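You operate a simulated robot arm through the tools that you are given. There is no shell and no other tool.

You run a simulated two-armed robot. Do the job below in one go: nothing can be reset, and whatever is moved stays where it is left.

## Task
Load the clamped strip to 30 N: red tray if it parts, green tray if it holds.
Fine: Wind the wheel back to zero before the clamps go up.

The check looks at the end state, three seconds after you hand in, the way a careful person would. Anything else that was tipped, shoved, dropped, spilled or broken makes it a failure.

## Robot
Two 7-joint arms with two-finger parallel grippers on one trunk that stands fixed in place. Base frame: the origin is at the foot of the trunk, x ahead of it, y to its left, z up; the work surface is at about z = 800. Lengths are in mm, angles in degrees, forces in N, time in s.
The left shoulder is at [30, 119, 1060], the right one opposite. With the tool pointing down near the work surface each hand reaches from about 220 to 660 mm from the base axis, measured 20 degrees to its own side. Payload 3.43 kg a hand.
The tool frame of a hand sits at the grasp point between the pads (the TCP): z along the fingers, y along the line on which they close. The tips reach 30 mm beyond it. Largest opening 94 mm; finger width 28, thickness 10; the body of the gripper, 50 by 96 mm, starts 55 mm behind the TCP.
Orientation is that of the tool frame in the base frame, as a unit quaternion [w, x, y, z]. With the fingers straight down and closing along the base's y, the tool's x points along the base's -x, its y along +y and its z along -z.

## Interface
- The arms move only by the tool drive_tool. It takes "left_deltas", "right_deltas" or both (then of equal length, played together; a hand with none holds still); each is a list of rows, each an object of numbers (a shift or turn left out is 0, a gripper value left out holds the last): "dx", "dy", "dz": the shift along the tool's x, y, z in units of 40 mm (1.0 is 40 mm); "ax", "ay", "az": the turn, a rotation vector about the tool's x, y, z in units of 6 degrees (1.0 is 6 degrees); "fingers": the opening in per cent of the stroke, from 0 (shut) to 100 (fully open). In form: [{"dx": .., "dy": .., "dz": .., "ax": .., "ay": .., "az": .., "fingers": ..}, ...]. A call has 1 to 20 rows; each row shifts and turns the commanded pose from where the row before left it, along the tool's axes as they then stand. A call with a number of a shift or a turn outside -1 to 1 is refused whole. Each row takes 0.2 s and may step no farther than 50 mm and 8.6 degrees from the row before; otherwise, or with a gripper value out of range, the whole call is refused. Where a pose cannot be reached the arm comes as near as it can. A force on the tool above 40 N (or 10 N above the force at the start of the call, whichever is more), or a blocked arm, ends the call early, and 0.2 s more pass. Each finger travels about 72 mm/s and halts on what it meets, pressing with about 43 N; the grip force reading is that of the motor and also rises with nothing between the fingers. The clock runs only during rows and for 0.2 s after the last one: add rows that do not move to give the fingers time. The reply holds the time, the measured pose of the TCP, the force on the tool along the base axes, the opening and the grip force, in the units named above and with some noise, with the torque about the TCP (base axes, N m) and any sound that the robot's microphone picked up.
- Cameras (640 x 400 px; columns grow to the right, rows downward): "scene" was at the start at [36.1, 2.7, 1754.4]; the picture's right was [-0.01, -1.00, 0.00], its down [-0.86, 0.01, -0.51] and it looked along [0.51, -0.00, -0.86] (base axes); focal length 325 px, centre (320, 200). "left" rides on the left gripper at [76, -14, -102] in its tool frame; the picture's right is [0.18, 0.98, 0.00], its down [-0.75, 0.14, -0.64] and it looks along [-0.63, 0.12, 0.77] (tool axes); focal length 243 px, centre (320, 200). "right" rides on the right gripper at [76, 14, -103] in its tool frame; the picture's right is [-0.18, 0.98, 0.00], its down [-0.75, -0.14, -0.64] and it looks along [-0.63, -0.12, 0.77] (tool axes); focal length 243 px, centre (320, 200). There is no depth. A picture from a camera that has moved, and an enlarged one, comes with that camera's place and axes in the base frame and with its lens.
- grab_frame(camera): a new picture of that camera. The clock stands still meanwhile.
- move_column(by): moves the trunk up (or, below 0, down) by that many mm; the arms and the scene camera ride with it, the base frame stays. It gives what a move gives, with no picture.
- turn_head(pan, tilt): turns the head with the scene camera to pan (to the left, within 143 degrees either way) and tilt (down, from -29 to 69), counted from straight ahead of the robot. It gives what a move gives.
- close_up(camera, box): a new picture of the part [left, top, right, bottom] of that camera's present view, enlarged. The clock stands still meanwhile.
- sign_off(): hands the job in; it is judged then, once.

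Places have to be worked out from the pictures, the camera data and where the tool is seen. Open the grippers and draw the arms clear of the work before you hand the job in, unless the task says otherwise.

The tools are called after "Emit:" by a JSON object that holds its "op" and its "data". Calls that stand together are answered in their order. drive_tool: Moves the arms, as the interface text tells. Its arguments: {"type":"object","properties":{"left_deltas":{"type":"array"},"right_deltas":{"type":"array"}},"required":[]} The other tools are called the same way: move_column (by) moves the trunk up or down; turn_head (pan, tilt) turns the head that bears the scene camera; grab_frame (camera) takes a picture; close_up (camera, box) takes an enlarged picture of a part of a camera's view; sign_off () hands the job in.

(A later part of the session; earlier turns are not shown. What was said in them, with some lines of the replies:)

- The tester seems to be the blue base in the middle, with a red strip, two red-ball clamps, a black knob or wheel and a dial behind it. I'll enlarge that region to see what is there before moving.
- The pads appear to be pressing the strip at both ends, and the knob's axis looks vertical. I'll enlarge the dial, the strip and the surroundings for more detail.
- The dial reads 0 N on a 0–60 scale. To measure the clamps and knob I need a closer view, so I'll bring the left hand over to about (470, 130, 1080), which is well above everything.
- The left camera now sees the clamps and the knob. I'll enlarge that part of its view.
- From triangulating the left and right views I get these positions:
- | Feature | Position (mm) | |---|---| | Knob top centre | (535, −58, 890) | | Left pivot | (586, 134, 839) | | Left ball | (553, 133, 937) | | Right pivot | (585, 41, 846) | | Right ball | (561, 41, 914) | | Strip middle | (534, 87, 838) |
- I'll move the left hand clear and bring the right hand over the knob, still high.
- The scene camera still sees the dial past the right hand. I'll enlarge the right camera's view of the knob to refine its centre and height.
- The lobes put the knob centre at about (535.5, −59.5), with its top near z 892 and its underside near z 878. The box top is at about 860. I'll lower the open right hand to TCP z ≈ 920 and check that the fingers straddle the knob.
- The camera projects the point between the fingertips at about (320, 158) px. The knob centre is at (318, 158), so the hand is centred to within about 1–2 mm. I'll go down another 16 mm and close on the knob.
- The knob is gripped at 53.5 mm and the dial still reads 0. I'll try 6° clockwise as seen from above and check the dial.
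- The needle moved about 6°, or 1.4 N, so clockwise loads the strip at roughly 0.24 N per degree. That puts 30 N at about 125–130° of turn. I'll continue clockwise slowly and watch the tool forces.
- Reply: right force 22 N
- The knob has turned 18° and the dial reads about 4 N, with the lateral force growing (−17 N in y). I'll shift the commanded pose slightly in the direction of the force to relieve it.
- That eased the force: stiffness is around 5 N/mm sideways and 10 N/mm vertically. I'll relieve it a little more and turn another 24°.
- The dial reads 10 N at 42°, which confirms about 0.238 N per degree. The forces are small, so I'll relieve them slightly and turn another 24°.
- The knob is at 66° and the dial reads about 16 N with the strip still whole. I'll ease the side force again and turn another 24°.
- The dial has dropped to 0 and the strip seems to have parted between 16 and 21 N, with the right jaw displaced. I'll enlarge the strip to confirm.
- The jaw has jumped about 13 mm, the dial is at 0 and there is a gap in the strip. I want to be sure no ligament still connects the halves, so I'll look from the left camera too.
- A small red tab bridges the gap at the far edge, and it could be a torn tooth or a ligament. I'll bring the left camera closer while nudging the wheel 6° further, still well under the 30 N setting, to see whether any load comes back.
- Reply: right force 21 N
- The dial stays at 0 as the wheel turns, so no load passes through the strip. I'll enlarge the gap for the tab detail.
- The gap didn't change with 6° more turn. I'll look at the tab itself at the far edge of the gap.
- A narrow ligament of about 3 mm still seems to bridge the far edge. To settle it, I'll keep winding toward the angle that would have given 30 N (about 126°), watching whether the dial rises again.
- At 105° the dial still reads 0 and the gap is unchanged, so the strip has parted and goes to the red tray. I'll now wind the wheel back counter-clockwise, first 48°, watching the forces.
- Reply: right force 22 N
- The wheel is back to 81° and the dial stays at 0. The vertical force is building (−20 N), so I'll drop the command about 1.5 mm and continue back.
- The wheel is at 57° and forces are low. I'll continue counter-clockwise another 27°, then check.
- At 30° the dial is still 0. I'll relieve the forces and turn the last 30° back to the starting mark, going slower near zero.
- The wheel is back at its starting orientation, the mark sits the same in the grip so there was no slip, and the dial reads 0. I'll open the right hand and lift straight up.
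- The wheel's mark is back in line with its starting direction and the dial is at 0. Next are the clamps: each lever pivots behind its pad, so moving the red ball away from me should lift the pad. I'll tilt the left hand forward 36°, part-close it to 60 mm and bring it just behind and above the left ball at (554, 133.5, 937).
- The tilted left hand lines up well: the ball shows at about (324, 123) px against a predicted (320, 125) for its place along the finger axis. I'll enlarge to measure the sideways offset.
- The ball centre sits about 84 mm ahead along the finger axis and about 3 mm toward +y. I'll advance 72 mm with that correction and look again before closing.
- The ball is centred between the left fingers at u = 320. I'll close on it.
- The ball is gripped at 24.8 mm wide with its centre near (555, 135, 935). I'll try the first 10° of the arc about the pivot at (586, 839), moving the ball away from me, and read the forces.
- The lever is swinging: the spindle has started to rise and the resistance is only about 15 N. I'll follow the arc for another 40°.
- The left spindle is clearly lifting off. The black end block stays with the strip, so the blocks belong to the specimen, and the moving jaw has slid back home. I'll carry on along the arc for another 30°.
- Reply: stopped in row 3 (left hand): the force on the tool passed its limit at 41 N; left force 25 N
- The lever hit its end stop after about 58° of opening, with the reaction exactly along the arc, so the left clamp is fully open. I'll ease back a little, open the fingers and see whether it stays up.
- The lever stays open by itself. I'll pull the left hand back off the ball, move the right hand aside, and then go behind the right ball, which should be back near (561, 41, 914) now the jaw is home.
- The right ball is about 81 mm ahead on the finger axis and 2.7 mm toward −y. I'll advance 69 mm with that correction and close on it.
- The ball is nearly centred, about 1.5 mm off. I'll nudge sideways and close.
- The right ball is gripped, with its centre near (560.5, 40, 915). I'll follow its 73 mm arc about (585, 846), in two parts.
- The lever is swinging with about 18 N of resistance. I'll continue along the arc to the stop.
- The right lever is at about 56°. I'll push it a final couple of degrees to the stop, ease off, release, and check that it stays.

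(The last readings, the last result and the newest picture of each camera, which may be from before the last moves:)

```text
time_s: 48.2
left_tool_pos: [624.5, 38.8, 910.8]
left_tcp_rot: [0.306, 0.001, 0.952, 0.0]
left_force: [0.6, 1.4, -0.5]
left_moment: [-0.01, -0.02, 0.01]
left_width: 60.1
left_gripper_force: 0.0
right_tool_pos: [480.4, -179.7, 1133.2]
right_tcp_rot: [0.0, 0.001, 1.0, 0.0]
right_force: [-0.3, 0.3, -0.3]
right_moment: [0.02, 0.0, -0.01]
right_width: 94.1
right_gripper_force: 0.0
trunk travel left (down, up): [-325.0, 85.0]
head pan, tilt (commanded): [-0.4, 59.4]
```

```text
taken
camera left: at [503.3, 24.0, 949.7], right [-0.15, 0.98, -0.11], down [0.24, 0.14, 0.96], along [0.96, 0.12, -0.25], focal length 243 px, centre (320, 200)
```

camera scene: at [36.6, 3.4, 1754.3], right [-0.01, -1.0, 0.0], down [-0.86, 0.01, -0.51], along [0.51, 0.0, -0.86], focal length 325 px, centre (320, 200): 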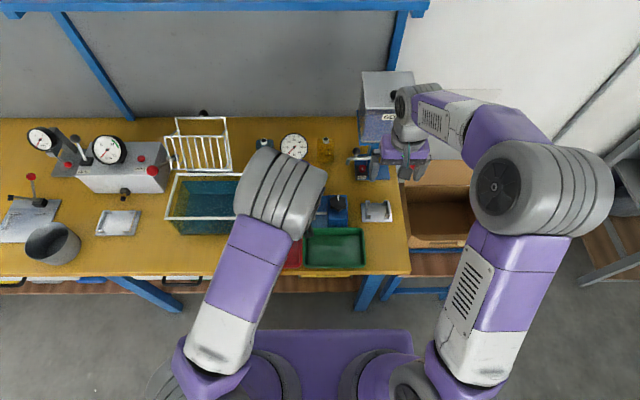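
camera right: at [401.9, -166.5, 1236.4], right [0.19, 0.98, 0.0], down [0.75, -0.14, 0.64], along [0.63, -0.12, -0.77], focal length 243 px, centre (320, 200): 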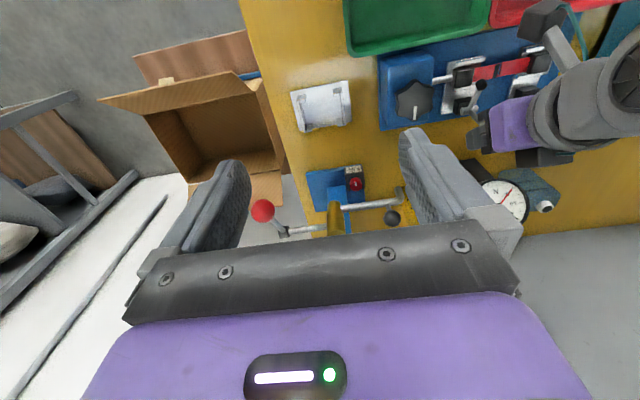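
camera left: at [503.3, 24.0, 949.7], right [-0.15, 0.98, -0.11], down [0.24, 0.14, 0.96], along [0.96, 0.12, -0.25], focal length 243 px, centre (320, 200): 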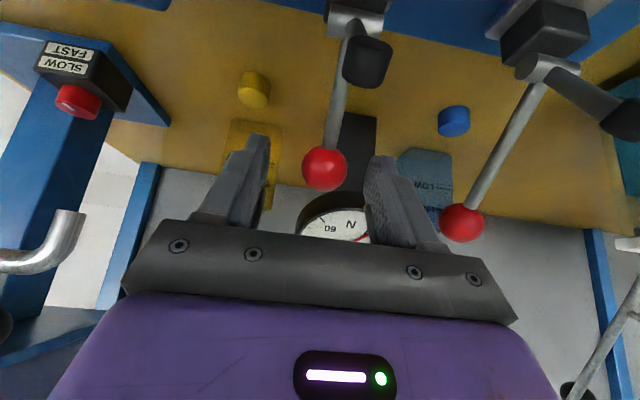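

The right lever also stays open. I'll withdraw the left hand, bring it upright and place its camera for a fresh view of the strip with both clamps up.

Emit:
{"op": "drive_tool", "data": {"left_deltas": [{"dz": -0.6}, {"dz": -0.8}, {"dz": -0.9}, {"dx": 0.38, "dy": 0.417, "dz": -0.893}, {"dx": 0.38, "dy": 0.417, "dz": -0.893}, {"dx": 0.38, "dy": 0.417, "dz": -0.893}, {"ay": 1}, {"ay": 1}, {"ay": 1}, {"ay": 1}, {"ay": 1}, {"ay": 1}, {}]}}

Emit:
{"op": "grab_frame", "data": {"camera": "left"}}

Emit:
{"op": "grab_frame", "data": {"camera": "scene"}}

Emit:
{"op": "close_up", "data": {"camera": "right", "box": [370, 20, 590, 180]}}

```text
time_s: 51.0
left_tool_pos: [468.9, 89.5, 1048.1]
left_tcp_rot: [-0.003, -0.001, 1.0, 0.0]
left_force: [0.9, -0.9, 0.9]
left_moment: [0.03, -0.01, 0.01]
left_width: 60.0
left_gripper_force: 0.3
right_tool_pos: [479.8, -180.3, 1132.9]
right_tcp_rot: [0.0, 0.001, 1.0, -0.001]
right_force: [-0.2, 0.5, 0.2]
right_moment: [0.0, -0.01, -0.03]
right_width: 93.9
right_gripper_force: 0.1
trunk travel left (down, up): [-325.0, 85.0]
head pan, tilt (commanded): [-0.4, 59.4]
```

```text
taken
camera left: at [395.2, 74.2, 1149.5], right [-0.18, 0.98, 0.0], down [0.76, 0.14, 0.64], along [0.63, 0.12, -0.77], focal length 243 px, centre (320, 200)
```

left: 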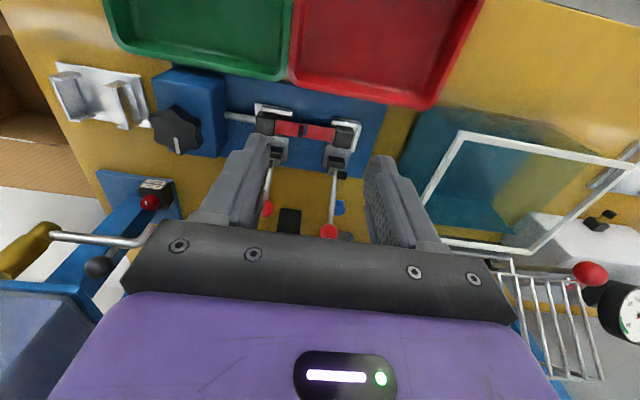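

```text
taken
camera scene: at [35.5, 2.7, 1754.4], right [-0.01, -1.0, 0.0], down [-0.86, 0.01, -0.51], along [0.51, 0.0, -0.86], focal length 325 px, centre (320, 200)
```

scene: 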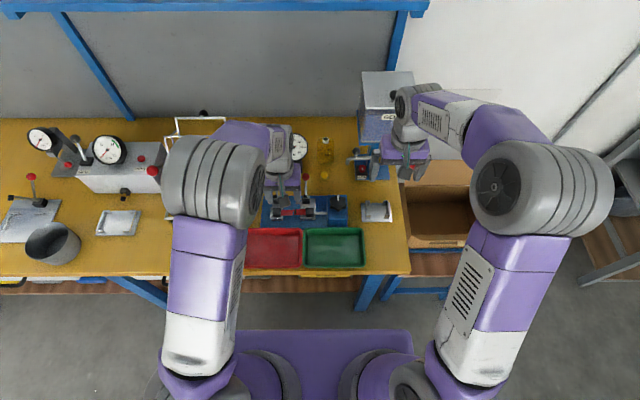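

```text
2.50 times, centred on (480, 100) of right
camera zoom: at [403.6, -166.8, 1235.7], right [0.19, 0.98, 0.0], down [0.75, -0.14, 0.64], along [0.63, -0.12, -0.77], focal length 606 px, centre (-80, 450)
```

zoom: 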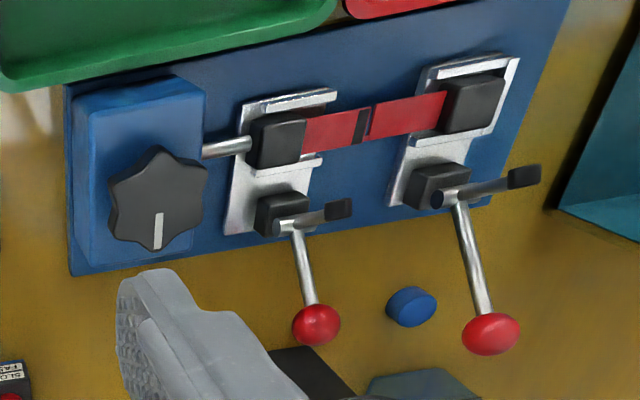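

Both clamps are open and the specimen lies in the jaws. I'll enlarge the left and right views to place the gap and the strip ends.

Emit:
{"op": "close_up", "data": {"camera": "left", "box": [240, 90, 370, 170]}}

Emit:
{"op": "close_up", "data": {"camera": "right", "box": [440, 40, 570, 120]}}

Emit:
{"op": "close_up", "data": {"camera": "left", "box": [90, 0, 490, 250]}}

```text
4.92 times, centred on (305, 130) of left
camera zoom: at [395.2, 74.2, 1149.5], right [-0.18, 0.98, 0.0], down [0.76, 0.14, 0.64], along [0.63, 0.12, -0.77], focal length 1194 px, centre (394, 545)
```

zoom: 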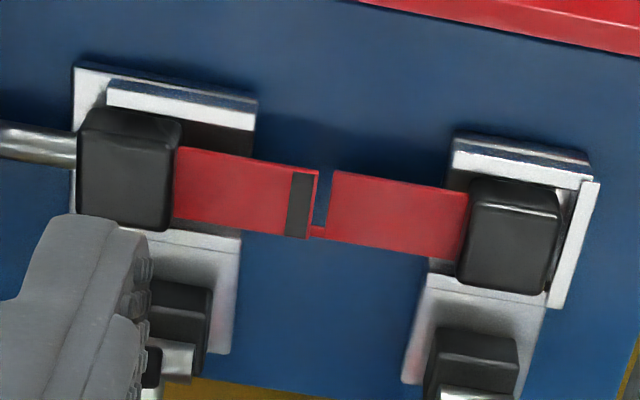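

```text
4.92 times, centred on (505, 80) of right
camera zoom: at [403.6, -166.8, 1235.7], right [0.19, 0.98, 0.0], down [0.75, -0.14, 0.64], along [0.63, -0.12, -0.77], focal length 1194 px, centre (-591, 791)
```

zoom: 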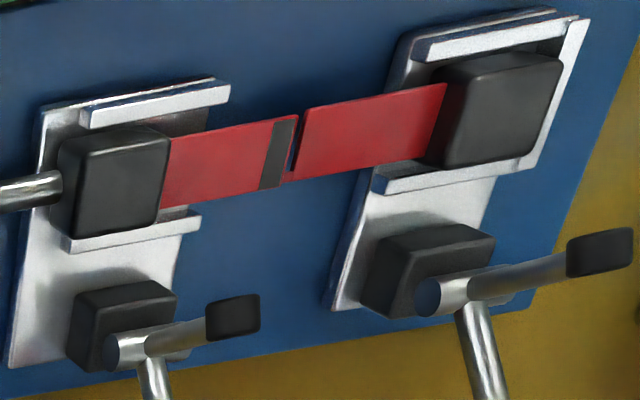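

```text
1.60 times, centred on (290, 125) of left
camera zoom: at [395.2, 74.2, 1149.5], right [-0.18, 0.98, 0.0], down [0.76, 0.14, 0.64], along [0.63, 0.12, -0.77], focal length 388 px, centre (368, 320)
```

zoom: 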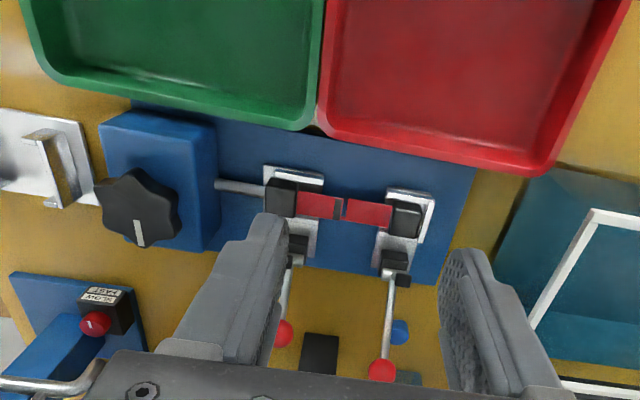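

The break gap sits at about (535, 81, 837) and the strip spans x ≈ 527–546. The jaws leave y 60–112 free, so a hand closing along x at y ≈ 82 can hold both halves across the gap. I'll turn the left hand 90° counter-clockwise and bring it above that spot.

Emit:
{"op": "drive_tool", "data": {"left_deltas": [{"az": -1}, {"az": -1}, {"az": -1}, {"az": -1}, {"az": -1}, {"az": -1}, {"az": -1}, {"az": -1}, {"az": -1}, {"az": -1}, {"az": -1}, {"az": -1}, {"az": -1}, {"az": -1}, {"az": -1}, {}]}}

Emit:
{"op": "drive_tool", "data": {"left_deltas": [{"dx": 0.0475, "dy": -0.42, "dz": 0.6}, {"dx": 0.0475, "dy": -0.42, "dz": 0.6}, {"dx": 0.0475, "dy": -0.42, "dz": 0.6}, {"dx": 0.0475, "dy": -0.42, "dz": 0.6}, {}]}}

Emit:
{"op": "grab_frame", "data": {"camera": "left"}}

Emit:
{"op": "grab_frame", "data": {"camera": "right"}}

Emit:
{"op": "grab_frame", "data": {"camera": "scene"}}

```text
time_s: 54.4
left_tool_pos: [472.4, 89.7, 1045.4]
left_tcp_rot: [0.001, 0.708, -0.706, -0.001]
left_force: [0.7, 0.4, 0.1]
left_moment: [0.02, 0.0, -0.01]
left_width: 60.0
left_gripper_force: 0.0
right_tool_pos: [481.0, -180.6, 1133.1]
right_tcp_rot: [0.0, 0.001, 1.0, 0.0]
right_force: [-0.5, -0.1, 0.0]
right_moment: [-0.01, -0.03, -0.02]
right_width: 94.0
right_gripper_force: 0.0
trunk travel left (down, up): [-325.0, 85.0]
head pan, tilt (commanded): [-0.4, 59.4]
```

```text
time_s: 55.6
left_tool_pos: [537.1, 81.1, 950.5]
left_tcp_rot: [0.001, 0.707, -0.707, -0.001]
left_force: [-0.2, -0.2, -0.2]
left_moment: [0.01, -0.02, -0.01]
left_width: 60.4
left_gripper_force: 0.0
right_tool_pos: [479.3, -181.2, 1133.5]
right_tcp_rot: [0.001, 0.001, 1.0, 0.0]
right_force: [-0.2, -0.4, 0.1]
right_moment: [0.01, 0.01, 0.02]
right_width: 94.2
right_gripper_force: 0.0
trunk travel left (down, up): [-325.0, 85.0]
head pan, tilt (commanded): [-0.4, 59.4]
```

```text
taken
camera left: at [552.8, 4.3, 1052.6], right [-0.98, -0.18, 0.0], down [-0.14, 0.75, 0.64], along [-0.12, 0.63, -0.77], focal length 243 px, centre (320, 200)
```

left: 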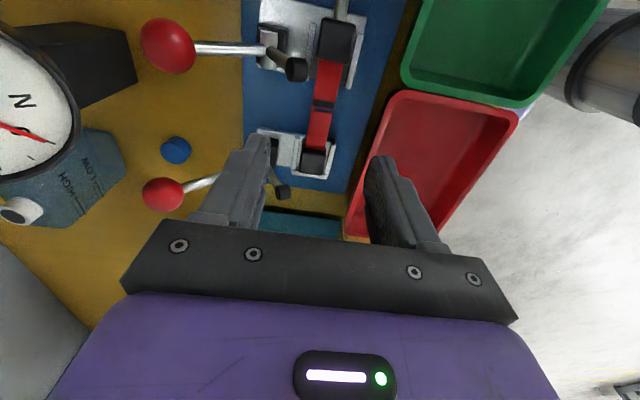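

```text
taken
camera right: at [403.5, -166.9, 1235.8], right [0.19, 0.98, 0.0], down [0.75, -0.14, 0.64], along [0.63, -0.12, -0.77], focal length 243 px, centre (320, 200)
```

right: 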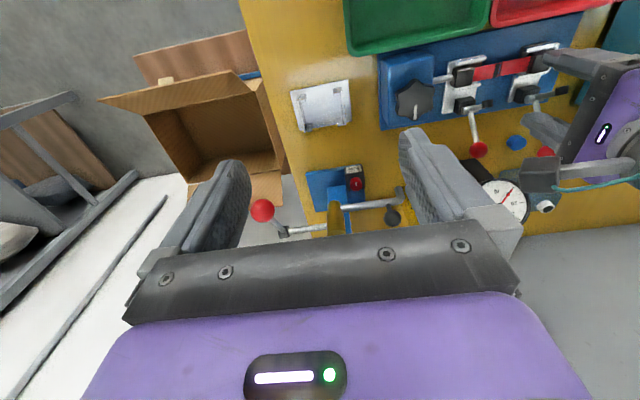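

```text
taken
camera scene: at [35.2, 2.6, 1754.4], right [-0.01, -1.0, 0.0], down [-0.86, 0.01, -0.51], along [0.51, 0.0, -0.86], focal length 325 px, centre (320, 200)
```

scene: 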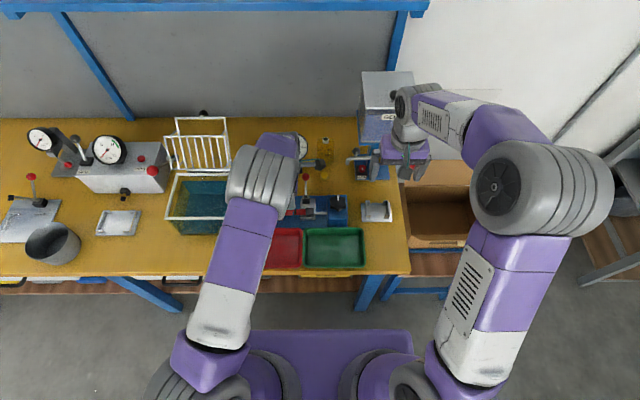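

The strip runs right through the middle of the hand's view. I'll enlarge to check the gap and the x-centring.

Emit:
{"op": "close_up", "data": {"camera": "left", "box": [250, 0, 410, 200]}}

Emit:
{"op": "close_up", "data": {"camera": "left", "box": [290, 80, 354, 120]}}

```text
2.00 times, centred on (330, 100) of left
camera zoom: at [552.8, 4.3, 1052.6], right [-0.98, -0.18, 0.0], down [-0.14, 0.75, 0.64], along [-0.12, 0.63, -0.77], focal length 485 px, centre (300, 400)
```

zoom: 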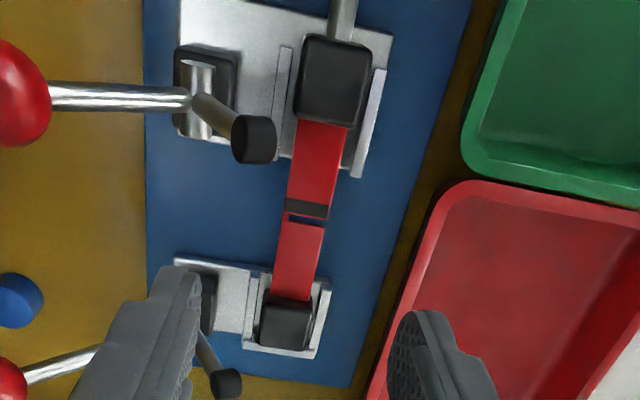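

```text
10.00 times, centred on (322, 100) of left
camera zoom: at [552.8, 4.3, 1052.6], right [-0.98, -0.18, 0.0], down [-0.14, 0.75, 0.64], along [-0.12, 0.63, -0.77], focal length 2426 px, centre (300, 1200)
```

zoom: 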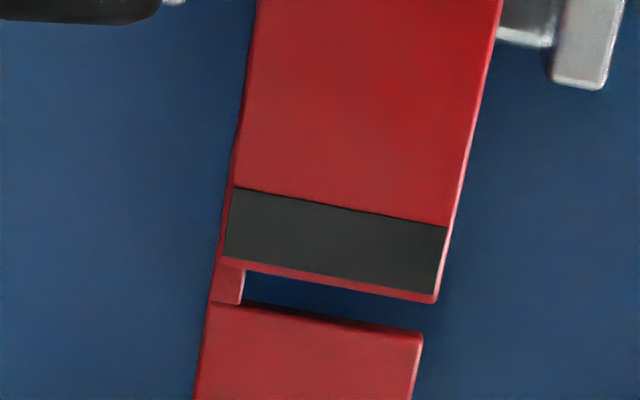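

The gap is centred to within about 2 mm. I'll shift 1.5 mm in −x and descend to TCP z ≈ 880, with the tips just above the strip, and check.

Emit:
{"op": "drive_tool", "data": {"left_deltas": [{"dy": 0.0375, "dz": 0.5}, {"dz": 0.5}, {"dz": 0.5}, {"dz": 0.25}, {}]}}

Emit:
{"op": "grab_frame", "data": {"camera": "left"}}

Emit:
{"op": "close_up", "data": {"camera": "right", "box": [400, 20, 640, 180]}}

```text
time_s: 56.8
left_tool_pos: [536.4, 82.5, 880.2]
left_tcp_rot: [0.002, 0.707, -0.707, -0.001]
left_force: [0.8, -1.4, -0.4]
left_moment: [-0.03, 0.03, -0.01]
left_width: 60.3
left_gripper_force: 0.0
right_tool_pos: [480.3, -181.0, 1132.8]
right_tcp_rot: [0.0, 0.001, 1.0, 0.0]
right_force: [0.8, -0.5, 1.0]
right_moment: [0.01, 0.01, 0.0]
right_width: 94.1
right_gripper_force: 0.0
trunk travel left (down, up): [-325.0, 85.0]
head pan, tilt (commanded): [-0.4, 59.4]
```

```text
taken
camera left: at [551.7, 4.9, 982.6], right [-0.98, -0.18, 0.0], down [-0.14, 0.75, 0.64], along [-0.12, 0.63, -0.77], focal length 243 px, centre (320, 200)
```

left: 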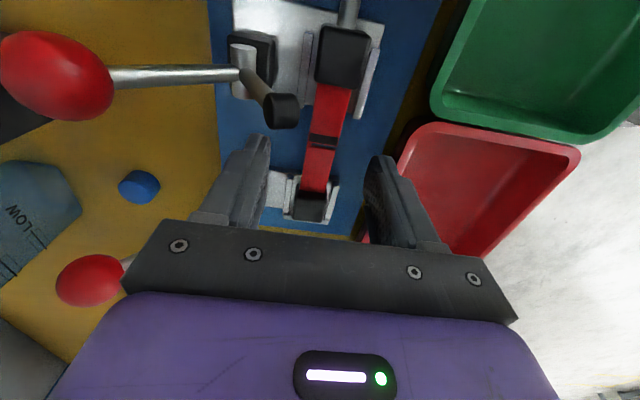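

```text
2.50 times, centred on (520, 100) of right
camera zoom: at [404.0, -166.8, 1235.6], right [0.19, 0.98, 0.0], down [0.75, -0.14, 0.64], along [0.63, -0.12, -0.77], focal length 606 px, centre (-180, 450)
```

zoom: 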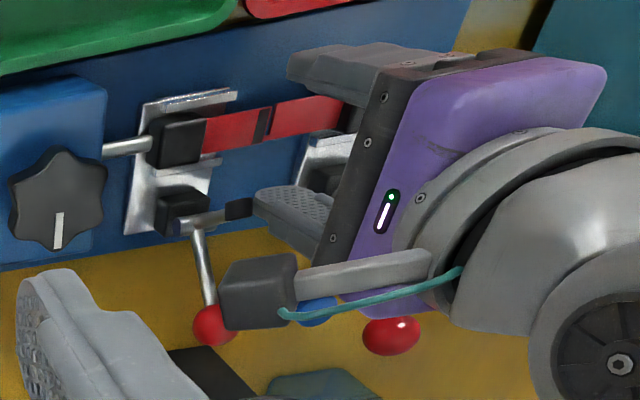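

The tips straddle the strip with the gap between the fingers. I'll descend the last 22 mm and close across both halves.

Emit:
{"op": "drive_tool", "data": {"left_deltas": [{"dz": 0.3}, {"dz": 0.25}, {}, {"fingers": 35}, {"fingers": 15}, {"fingers": 10}, {"fingers": 10}, {}]}}

Emit:
{"op": "grab_frame", "data": {"camera": "left"}}

Emit:
{"op": "close_up", "data": {"camera": "right", "box": [400, 20, 640, 180]}}

```text
time_s: 58.6
left_tool_pos: [536.1, 81.6, 859.5]
left_tcp_rot: [0.002, 0.707, -0.707, -0.002]
left_force: [-0.7, 0.4, 0.4]
left_moment: [0.02, 0.0, 0.01]
left_width: 19.2
left_gripper_force: 42.4
right_tool_pos: [480.8, -180.6, 1133.5]
right_tcp_rot: [0.0, 0.001, 1.0, 0.0]
right_force: [0.8, -0.1, -0.4]
right_moment: [0.0, -0.02, 0.0]
right_width: 93.8
right_gripper_force: 0.0
trunk travel left (down, up): [-325.0, 85.0]
head pan, tilt (commanded): [-0.4, 59.4]
```

```text
taken
camera left: at [551.7, 4.8, 961.0], right [-0.98, -0.18, 0.0], down [-0.14, 0.75, 0.64], along [-0.12, 0.63, -0.77], focal length 243 px, centre (320, 200)
```

left: 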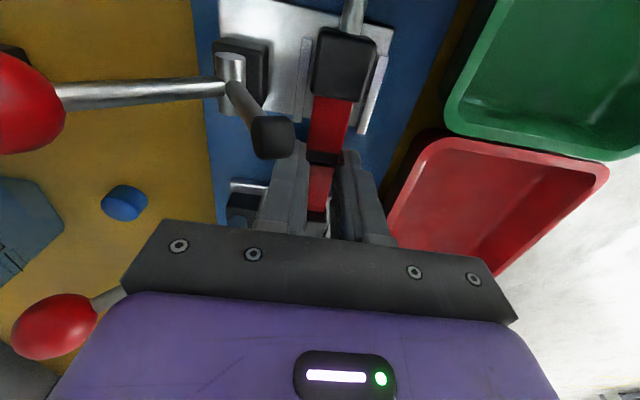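

```text
2.50 times, centred on (520, 100) of right
camera zoom: at [404.1, -166.8, 1235.5], right [0.19, 0.98, 0.0], down [0.75, -0.14, 0.64], along [0.63, -0.12, -0.77], focal length 606 px, centre (-180, 450)
```

zoom: 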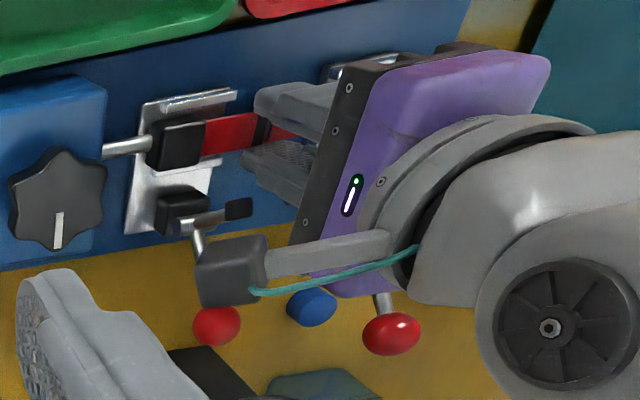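

The strip is held at 19.2 mm. I'll lift 20 mm slowly and check whether both halves come along.

Emit:
{"op": "drive_tool", "data": {"left_deltas": [{"dz": -0.15}, {"dz": -0.15}, {"dz": -0.2}, {}]}}

Emit:
{"op": "grab_frame", "data": {"camera": "left"}}

Emit:
{"op": "close_up", "data": {"camera": "right", "box": [400, 20, 640, 180]}}

```text
time_s: 59.6
left_tool_pos: [537.2, 83.0, 876.2]
left_tcp_rot: [-0.002, -0.707, 0.707, 0.002]
left_force: [-0.7, -0.5, -1.2]
left_moment: [0.02, -0.01, 0.02]
left_width: 18.9
left_gripper_force: 43.1
right_tool_pos: [479.6, -181.3, 1131.9]
right_tcp_rot: [0.0, 0.001, 1.0, 0.0]
right_force: [-0.3, 0.2, -0.8]
right_moment: [-0.01, 0.0, -0.01]
right_width: 94.1
right_gripper_force: 0.0
trunk travel left (down, up): [-325.0, 85.0]
head pan, tilt (commanded): [-0.4, 59.4]
```

```text
taken
camera left: at [551.9, 5.4, 980.2], right [-0.98, -0.18, 0.0], down [-0.14, 0.75, 0.64], along [-0.12, 0.63, -0.77], focal length 243 px, centre (320, 200)
```

left: 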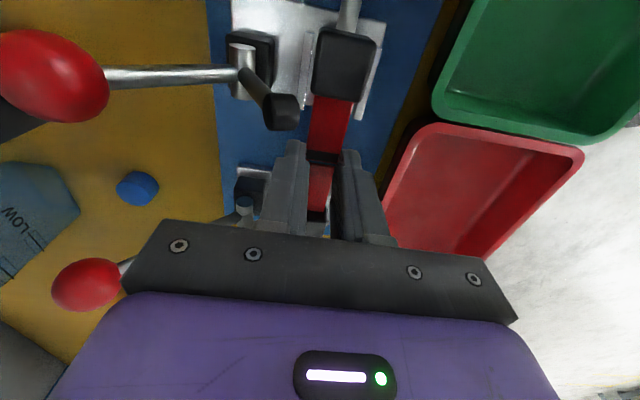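

```text
2.50 times, centred on (520, 100) of right
camera zoom: at [404.2, -166.8, 1235.5], right [0.19, 0.98, 0.0], down [0.75, -0.14, 0.64], along [0.63, -0.12, -0.77], focal length 606 px, centre (-180, 450)
```

zoom: 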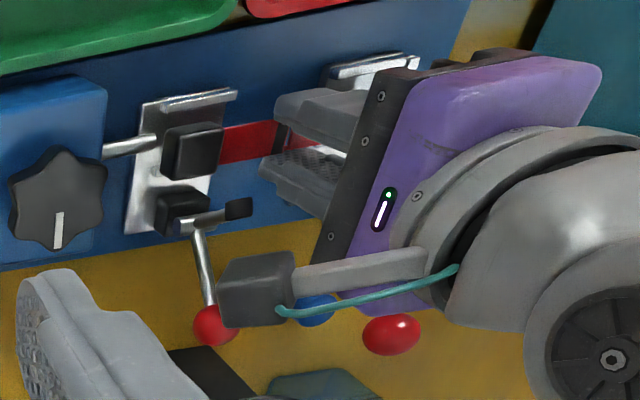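

Both halves come up together with nothing left behind. I'll raise 5 mm more, then slide 32 mm toward me to clear the raised spindles, and then go up.

Emit:
{"op": "drive_tool", "data": {"left_deltas": [{"dz": -0.12}, {"dy": 0.2}, {"dy": 0.3}, {"dy": 0.3}, {"dz": -0.4}, {"dz": -0.5}, {"dz": -0.5}, {}]}}

Emit:
{"op": "grab_frame", "data": {"camera": "left"}}

Emit:
{"op": "grab_frame", "data": {"camera": "right"}}

Emit:
{"op": "grab_frame", "data": {"camera": "scene"}}

```text
time_s: 61.4
left_tool_pos: [504.1, 81.1, 939.4]
left_tcp_rot: [-0.002, -0.707, 0.707, 0.002]
left_force: [0.0, -0.3, -1.0]
left_moment: [0.01, -0.04, -0.01]
left_width: 19.3
left_gripper_force: 43.2
right_tool_pos: [480.8, -180.9, 1133.0]
right_tcp_rot: [0.0, 0.0, 1.0, 0.0]
right_force: [-0.1, -0.6, -0.8]
right_moment: [0.04, -0.01, 0.02]
right_width: 93.9
right_gripper_force: 0.0
trunk travel left (down, up): [-325.0, 85.0]
head pan, tilt (commanded): [-0.4, 59.4]
```

```text
taken
camera left: at [519.4, 3.9, 1041.6], right [-0.98, -0.18, 0.0], down [-0.14, 0.75, 0.64], along [-0.12, 0.63, -0.77], focal length 243 px, centre (320, 200)
```

left: 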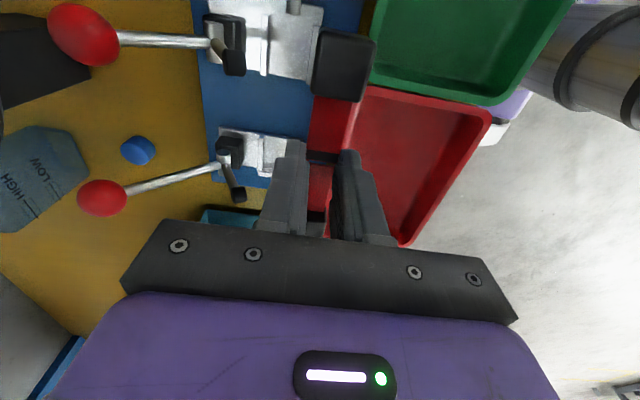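

```text
taken
camera right: at [404.3, -166.8, 1235.4], right [0.19, 0.98, 0.0], down [0.75, -0.14, 0.64], along [0.63, -0.12, -0.77], focal length 243 px, centre (320, 200)
```

right: 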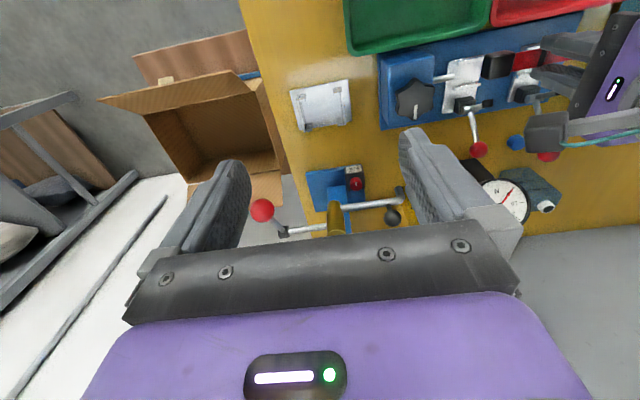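

```text
taken
camera scene: at [36.5, 2.7, 1754.3], right [-0.01, -1.0, 0.0], down [-0.86, 0.01, -0.51], along [0.51, 0.0, -0.86], focal length 325 px, centre (320, 200)
```

scene: 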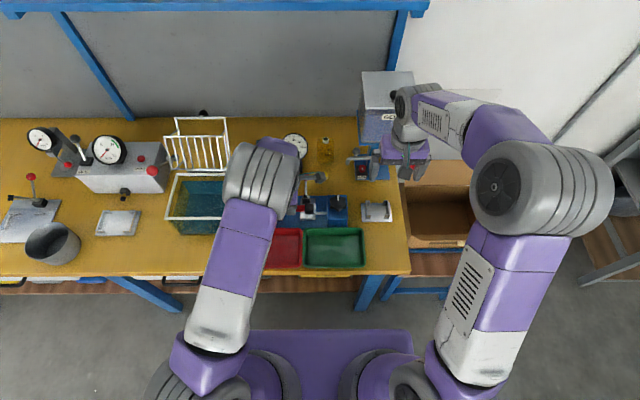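

Both jaws are empty and the specimen hangs level. The red tray spans about x 358–470 and y 54–235, so its centre is near (414, 145). I'll carry the specimen over it.

Emit:
{"op": "drive_tool", "data": {"left_deltas": [{"dx": -0.4, "dy": 0.56}, {"dx": -0.4, "dy": 0.56}, {"dx": -0.4, "dy": 0.56}, {"dx": -0.4, "dy": 0.56}, {"dz": 0.4}, {"dz": 0.4}, {}]}}

Emit:
{"op": "grab_frame", "data": {"camera": "left"}}

Emit:
{"op": "close_up", "data": {"camera": "scene", "box": [200, 180, 340, 280]}}

Emit:
{"op": "grab_frame", "data": {"camera": "right"}}

```text
time_s: 63.0
left_tool_pos: [415.1, 144.9, 906.4]
left_tcp_rot: [-0.001, -0.707, 0.707, 0.001]
left_force: [-0.3, 0.1, -0.9]
left_moment: [-0.03, 0.02, 0.0]
left_width: 18.9
left_gripper_force: 42.5
right_tool_pos: [481.2, -182.2, 1133.4]
right_tcp_rot: [0.0, 0.0, 1.0, 0.0]
right_force: [-0.4, -1.2, -0.1]
right_moment: [-0.01, 0.01, 0.03]
right_width: 93.9
right_gripper_force: 0.2
trunk travel left (down, up): [-325.0, 85.0]
head pan, tilt (commanded): [-0.4, 59.4]
```

```text
taken
camera left: at [429.7, 68.8, 1009.7], right [-0.98, -0.18, 0.0], down [-0.14, 0.75, 0.64], along [-0.12, 0.63, -0.77], focal length 243 px, centre (320, 200)
```

left: 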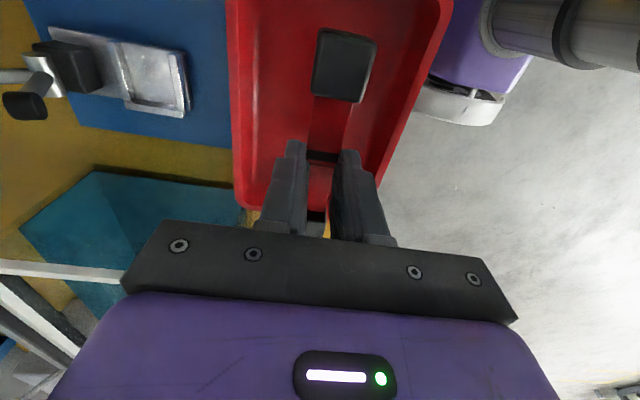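

```text
4.00 times, centred on (270, 230) of scene
camera zoom: at [36.2, 2.6, 1754.4], right [-0.01, -1.0, 0.0], down [-0.86, 0.01, -0.51], along [0.51, 0.0, -0.86], focal length 1301 px, centre (520, 80)
```

zoom: 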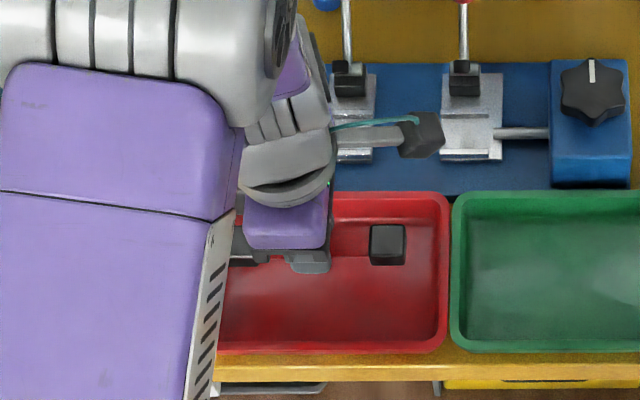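

```text
taken
camera right: at [404.1, -166.9, 1235.5], right [0.19, 0.98, 0.0], down [0.75, -0.14, 0.64], along [0.63, -0.12, -0.77], focal length 243 px, centre (320, 200)
```

right: 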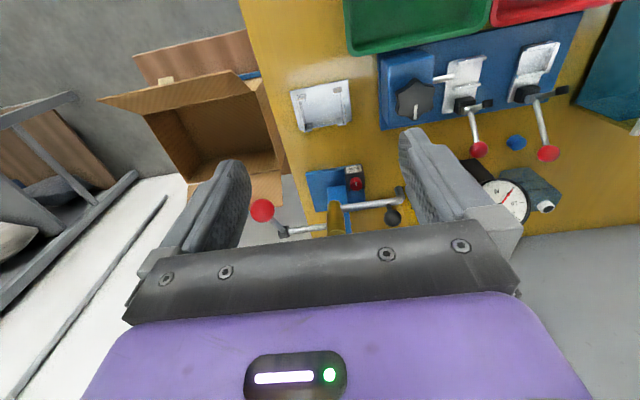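

The specimen is centred over the red tray in both directions. I'll lower to TCP z ≈ 848 and then feel down in small steps.

Emit:
{"op": "drive_tool", "data": {"left_deltas": [{"dz": 0.4}, {"dz": 0.4}, {"dz": 0.4}, {"dz": 0.25}, {}]}}

Emit:
{"op": "grab_frame", "data": {"camera": "left"}}

Emit:
{"op": "close_up", "data": {"camera": "scene", "box": [200, 180, 340, 280]}}

```text
time_s: 64.2
left_tool_pos: [414.8, 147.9, 849.4]
left_tcp_rot: [-0.003, -0.706, 0.708, 0.002]
left_force: [-0.1, -0.3, -0.7]
left_moment: [0.01, -0.01, 0.0]
left_width: 19.1
left_gripper_force: 42.8
right_tool_pos: [479.0, -181.1, 1133.1]
right_tcp_rot: [0.0, 0.0, 1.0, 0.0]
right_force: [0.0, 0.6, -0.4]
right_moment: [0.01, -0.05, 0.0]
right_width: 93.9
right_gripper_force: 0.1
trunk travel left (down, up): [-325.0, 85.0]
head pan, tilt (commanded): [-0.4, 59.4]
```

```text
taken
camera left: at [429.8, 70.5, 951.0], right [-0.98, -0.18, 0.0], down [-0.14, 0.75, 0.64], along [-0.12, 0.63, -0.77], focal length 243 px, centre (320, 200)
```

left: 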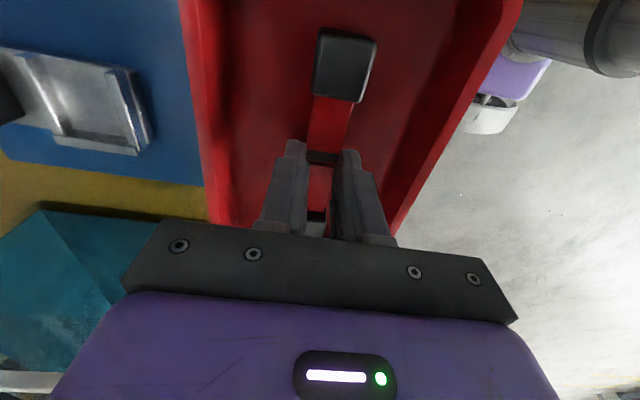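

```text
4.00 times, centred on (270, 230) of scene
camera zoom: at [36.0, 2.8, 1754.4], right [-0.01, -1.0, 0.0], down [-0.86, 0.01, -0.51], along [0.51, 0.0, -0.86], focal length 1301 px, centre (520, 80)
```

zoom: 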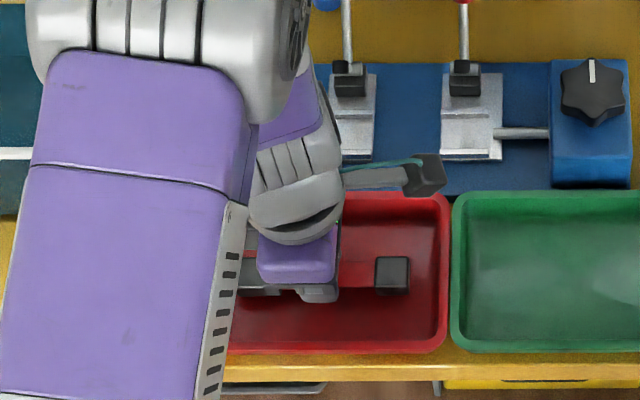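

There's no contact yet and the specimen is well inside the tray. I'll continue down in 2 mm steps.

Emit:
{"op": "drive_tool", "data": {"left_deltas": [{"dz": 0.05}, {"dz": 0.05}, {}]}}

Emit:
{"op": "drive_tool", "data": {"left_deltas": [{"dz": 0.05}, {"dz": 0.05}, {}]}}

```text
time_s: 65.0
left_tool_pos: [414.0, 146.7, 845.7]
left_tcp_rot: [0.001, 0.708, -0.707, -0.002]
left_force: [-0.3, -0.1, -0.5]
left_moment: [-0.05, -0.01, -0.02]
left_width: 18.9
left_gripper_force: 43.4
right_tool_pos: [480.5, -180.9, 1134.6]
right_tcp_rot: [0.0, 0.0, 1.0, 0.0]
right_force: [0.0, 0.2, 0.1]
right_moment: [-0.02, 0.0, -0.01]
right_width: 93.8
right_gripper_force: 0.1
trunk travel left (down, up): [-325.0, 85.0]
head pan, tilt (commanded): [-0.4, 59.4]
```

```text
time_s: 65.8
left_tool_pos: [414.1, 147.2, 840.6]
left_tcp_rot: [-0.001, -0.707, 0.707, 0.002]
left_force: [0.3, -0.8, -1.2]
left_moment: [-0.03, 0.01, 0.01]
left_width: 19.0
left_gripper_force: 43.3
right_tool_pos: [480.2, -180.1, 1132.8]
right_tcp_rot: [0.0, 0.001, 1.0, 0.0]
right_force: [-0.2, 0.7, 0.6]
right_moment: [-0.01, 0.02, 0.0]
right_width: 93.9
right_gripper_force: 0.0
trunk travel left (down, up): [-325.0, 85.0]
head pan, tilt (commanded): [-0.4, 59.4]
```

Still no contact, and the tips are near z 811. I'll take two more small steps.

Emit:
{"op": "drive_tool", "data": {"left_deltas": [{"dz": 0.04}, {}]}}

Emit:
{"op": "drive_tool", "data": {"left_deltas": [{"dz": 0.03}, {}]}}

Emit:
{"op": "grab_frame", "data": {"camera": "left"}}

```text
time_s: 66.4
left_tool_pos: [414.1, 146.7, 840.1]
left_tcp_rot: [0.001, 0.708, -0.707, -0.001]
left_force: [-1.1, -0.3, 0.5]
left_moment: [-0.03, 0.0, -0.01]
left_width: 18.9
left_gripper_force: 43.2
right_tool_pos: [480.4, -180.8, 1133.8]
right_tcp_rot: [0.0, 0.001, 1.0, 0.001]
right_force: [-0.1, 0.1, -0.1]
right_moment: [0.0, -0.01, 0.02]
right_width: 93.9
right_gripper_force: 0.2
trunk travel left (down, up): [-325.0, 85.0]
head pan, tilt (commanded): [-0.4, 59.4]
```

```text
time_s: 67.0
left_tool_pos: [413.1, 145.8, 839.1]
left_tcp_rot: [-0.002, -0.707, 0.707, 0.0]
left_force: [-2.4, 1.8, 15.0]
left_moment: [-0.01, 0.13, -0.01]
left_width: 18.8
left_gripper_force: 42.8
right_tool_pos: [479.2, -181.2, 1132.9]
right_tcp_rot: [0.001, 0.001, 1.0, -0.001]
right_force: [0.3, -0.1, 0.2]
right_moment: [0.0, -0.01, -0.03]
right_width: 94.0
right_gripper_force: 0.0
trunk travel left (down, up): [-325.0, 85.0]
head pan, tilt (commanded): [-0.4, 59.4]
```

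```text
taken
camera left: at [429.4, 69.3, 941.7], right [-0.98, -0.18, 0.0], down [-0.14, 0.75, 0.64], along [-0.12, 0.63, -0.77], focal length 243 px, centre (320, 200)
```

left: 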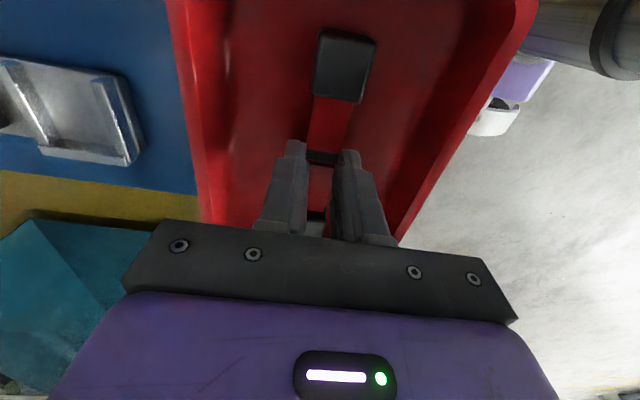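

The 15 N upward force shows the specimen is on the tray floor. I'll ease up 1 mm, open the fingers to about 42 mm and rise straight up.

Emit:
{"op": "drive_tool", "data": {"left_deltas": [{"dz": -0.03}, {"fingers": 30}, {"fingers": 45}, {}, {}, {"dz": -0.3}, {"dz": -0.5}, {"dz": -0.7}, {"dz": -0.7}, {"dz": -0.7}, {}]}}

Emit:
{"op": "grab_frame", "data": {"camera": "left"}}

Emit:
{"op": "close_up", "data": {"camera": "scene", "box": [200, 180, 340, 280]}}

```text
time_s: 69.4
left_tool_pos: [412.3, 145.9, 955.5]
left_tcp_rot: [-0.002, -0.707, 0.707, 0.001]
left_force: [0.4, -0.4, -0.1]
left_moment: [0.0, 0.0, 0.0]
left_width: 42.4
left_gripper_force: 0.0
right_tool_pos: [480.5, -181.2, 1132.5]
right_tcp_rot: [0.0, 0.001, 1.0, 0.0]
right_force: [0.2, 0.0, 0.5]
right_moment: [-0.01, 0.01, -0.01]
right_width: 93.8
right_gripper_force: 0.1
trunk travel left (down, up): [-325.0, 85.0]
head pan, tilt (commanded): [-0.4, 59.4]
```

```text
taken
camera left: at [428.8, 69.9, 1057.7], right [-0.98, -0.18, 0.01], down [-0.14, 0.75, 0.64], along [-0.12, 0.63, -0.77], focal length 243 px, centre (320, 200)
```

left: 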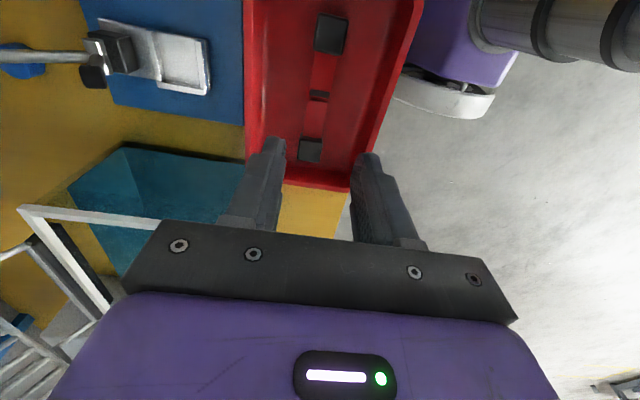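

```text
4.00 times, centred on (270, 230) of scene
camera zoom: at [36.7, 2.9, 1754.3], right [-0.01, -1.0, 0.0], down [-0.86, 0.01, -0.51], along [0.51, 0.0, -0.86], focal length 1301 px, centre (520, 80)
```

zoom: 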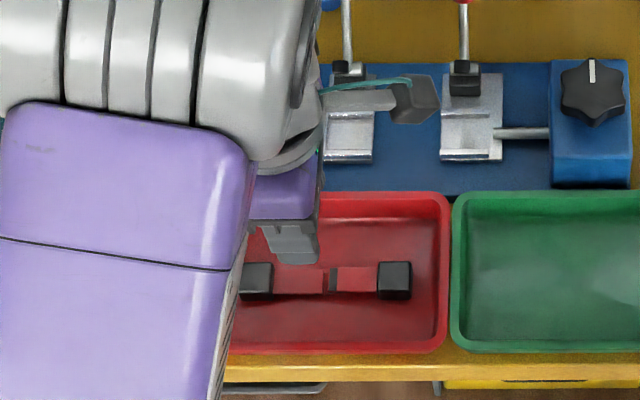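

The specimen lies flat in the red tray with both blocks on the floor. I'll lift the left hand away, turn it back and retreat both arms toward their starting poses with the grippers open.

Emit:
{"op": "drive_tool", "data": {"left_deltas": [{"dz": -0.8}, {"dz": -0.8}, {"dz": -0.8}, {"dz": -0.8}, {"dz": -0.8, "fingers": 100}, {"az": 1}, {"az": 1}, {"az": 1}, {"az": 1}, {"az": 1}, {"az": 1}, {"az": 1}, {"az": 1}, {"az": 1}, {"az": 1}, {"az": 1}, {"az": 1}, {"az": 1}, {"az": 1}, {"az": 1}]}}

Emit:
{"op": "drive_tool", "data": {"left_deltas": [{"dx": 0.195, "dy": 0.695, "dz": -0.425}, {"dx": 0.195, "dy": 0.695, "dz": -0.425}, {"dx": 0.195, "dy": 0.695, "dz": -0.425}, {"dx": 0.195, "dy": 0.695, "dz": -0.425}, {}], "right_deltas": [{"dz": -0.5}, {"dz": -0.5}, {"dz": -0.5}, {"dz": -0.5}, {}]}}

Emit:
{"op": "grab_frame", "data": {"camera": "scene"}}

Emit:
{"op": "close_up", "data": {"camera": "scene", "box": [230, 120, 390, 280]}}

Emit:
{"op": "close_up", "data": {"camera": "scene", "box": [274, 128, 314, 178]}}

Emit:
{"op": "close_up", "data": {"camera": "scene", "box": [255, 175, 355, 235]}}

```text
time_s: 73.6
left_tool_pos: [415.0, 145.5, 1114.4]
left_tcp_rot: [-0.002, 0.001, 1.0, 0.0]
left_force: [0.0, 0.9, -0.2]
left_moment: [0.0, 0.0, 0.02]
left_width: 94.0
left_gripper_force: 0.0
right_tool_pos: [478.7, -181.7, 1132.6]
right_tcp_rot: [0.0, 0.001, 1.0, 0.0]
right_force: [0.0, 0.4, 0.3]
right_moment: [-0.01, 0.01, 0.0]
right_width: 94.0
right_gripper_force: 0.1
trunk travel left (down, up): [-325.0, 85.0]
head pan, tilt (commanded): [-0.4, 59.4]
```

```text
time_s: 74.8
left_tool_pos: [384.4, 256.8, 1185.5]
left_tcp_rot: [-0.002, -0.001, 1.0, 0.001]
left_force: [-0.1, 0.7, -0.2]
left_moment: [0.0, 0.01, 0.01]
left_width: 93.8
left_gripper_force: 0.0
right_tool_pos: [480.7, -182.5, 1213.4]
right_tcp_rot: [-0.001, 0.0, 1.0, 0.0]
right_force: [0.4, 0.1, -0.1]
right_moment: [-0.01, -0.01, 0.0]
right_width: 94.1
right_gripper_force: 0.1
trunk travel left (down, up): [-325.0, 85.0]
head pan, tilt (commanded): [-0.4, 59.4]
```

```text
taken
camera scene: at [36.9, 2.0, 1754.3], right [-0.01, -1.0, 0.0], down [-0.86, 0.01, -0.51], along [0.51, 0.0, -0.86], focal length 325 px, centre (320, 200)
```

scene: 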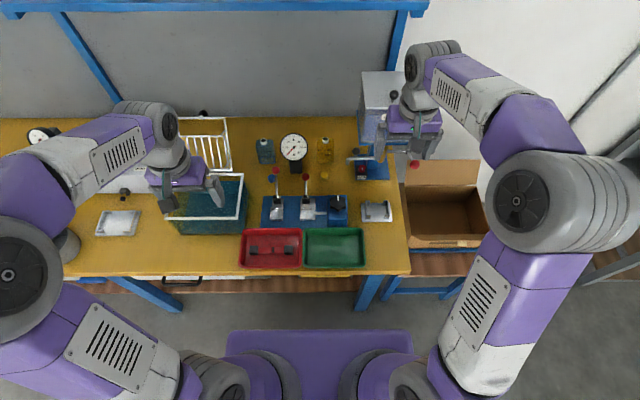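

```text
2.50 times, centred on (310, 200) of scene
camera zoom: at [36.9, 2.0, 1754.3], right [-0.01, -1.0, 0.0], down [-0.86, 0.01, -0.51], along [0.51, 0.0, -0.86], focal length 813 px, centre (345, 200)
```

zoom: 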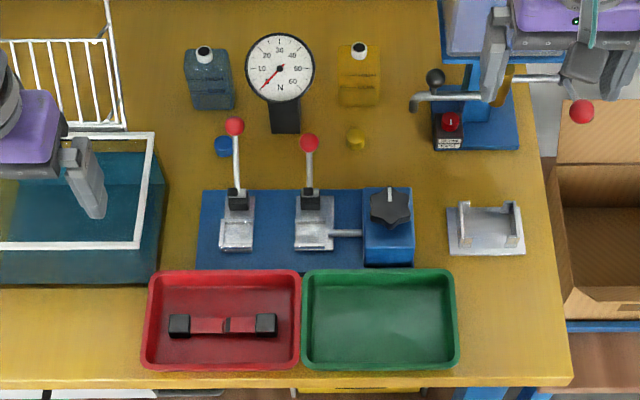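

```text
8.00 times, centred on (294, 153) of scene
camera zoom: at [36.9, 2.0, 1754.3], right [-0.01, -1.0, 0.0], down [-0.86, 0.01, -0.51], along [0.51, 0.0, -0.86], focal length 2602 px, centre (528, 576)
```

zoom: 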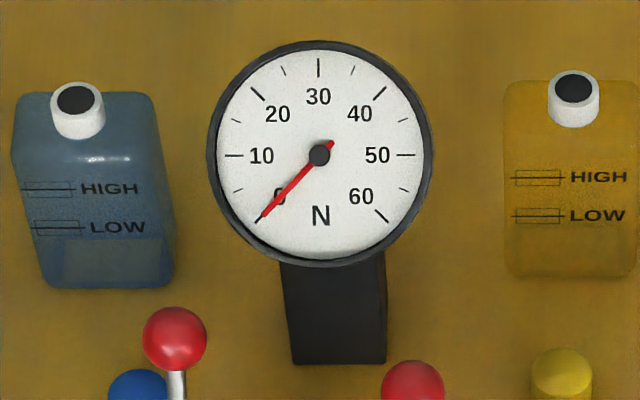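

```text
6.40 times, centred on (305, 205) of scene
camera zoom: at [36.9, 2.0, 1754.3], right [-0.01, -1.0, 0.0], down [-0.86, 0.01, -0.51], along [0.51, 0.0, -0.86], focal length 2082 px, centre (416, 168)
```

zoom: 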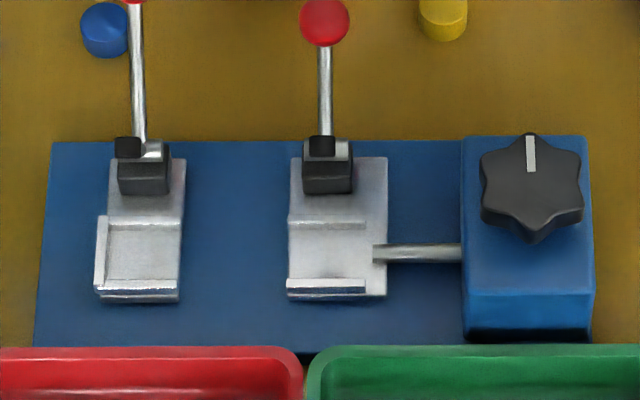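

All the checks pass:
- **Specimen:** it rests fully in the red tray.
- **Tester:** the jaws are empty with both clamps up, the wheel mark is back at its starting position and the dial reads 0.
- **Surroundings:** the trays and everything else are where they started, and both arms are clear with grippers open.

I'm handing the job in.

Emit:
{"op": "sign_off", "data": {}}

```text
The job is handed in.
```

The strip parted before it reached 30 N, so it is in the red tray. It gave way somewhere between 16 and 21 N as I wound up the load.

- **The break:** after the dial dropped to 0, I kept winding to 105°, about 25 N's worth on an intact strip, and no load came back. A narrow shred at the far edge still bridged the two halves, so they came out of the jaws together.
- **Order:** I wound the wheel back to its starting mark, with the dial at 0, before opening either clamp. When the first clamp opened, the moving jaw slid back about 13 mm to its starting place.
- **How it was left:** both clamps are up and the jaws are empty. The grippers are open with both arms drawn clear. In the last pictures nothing else had moved.
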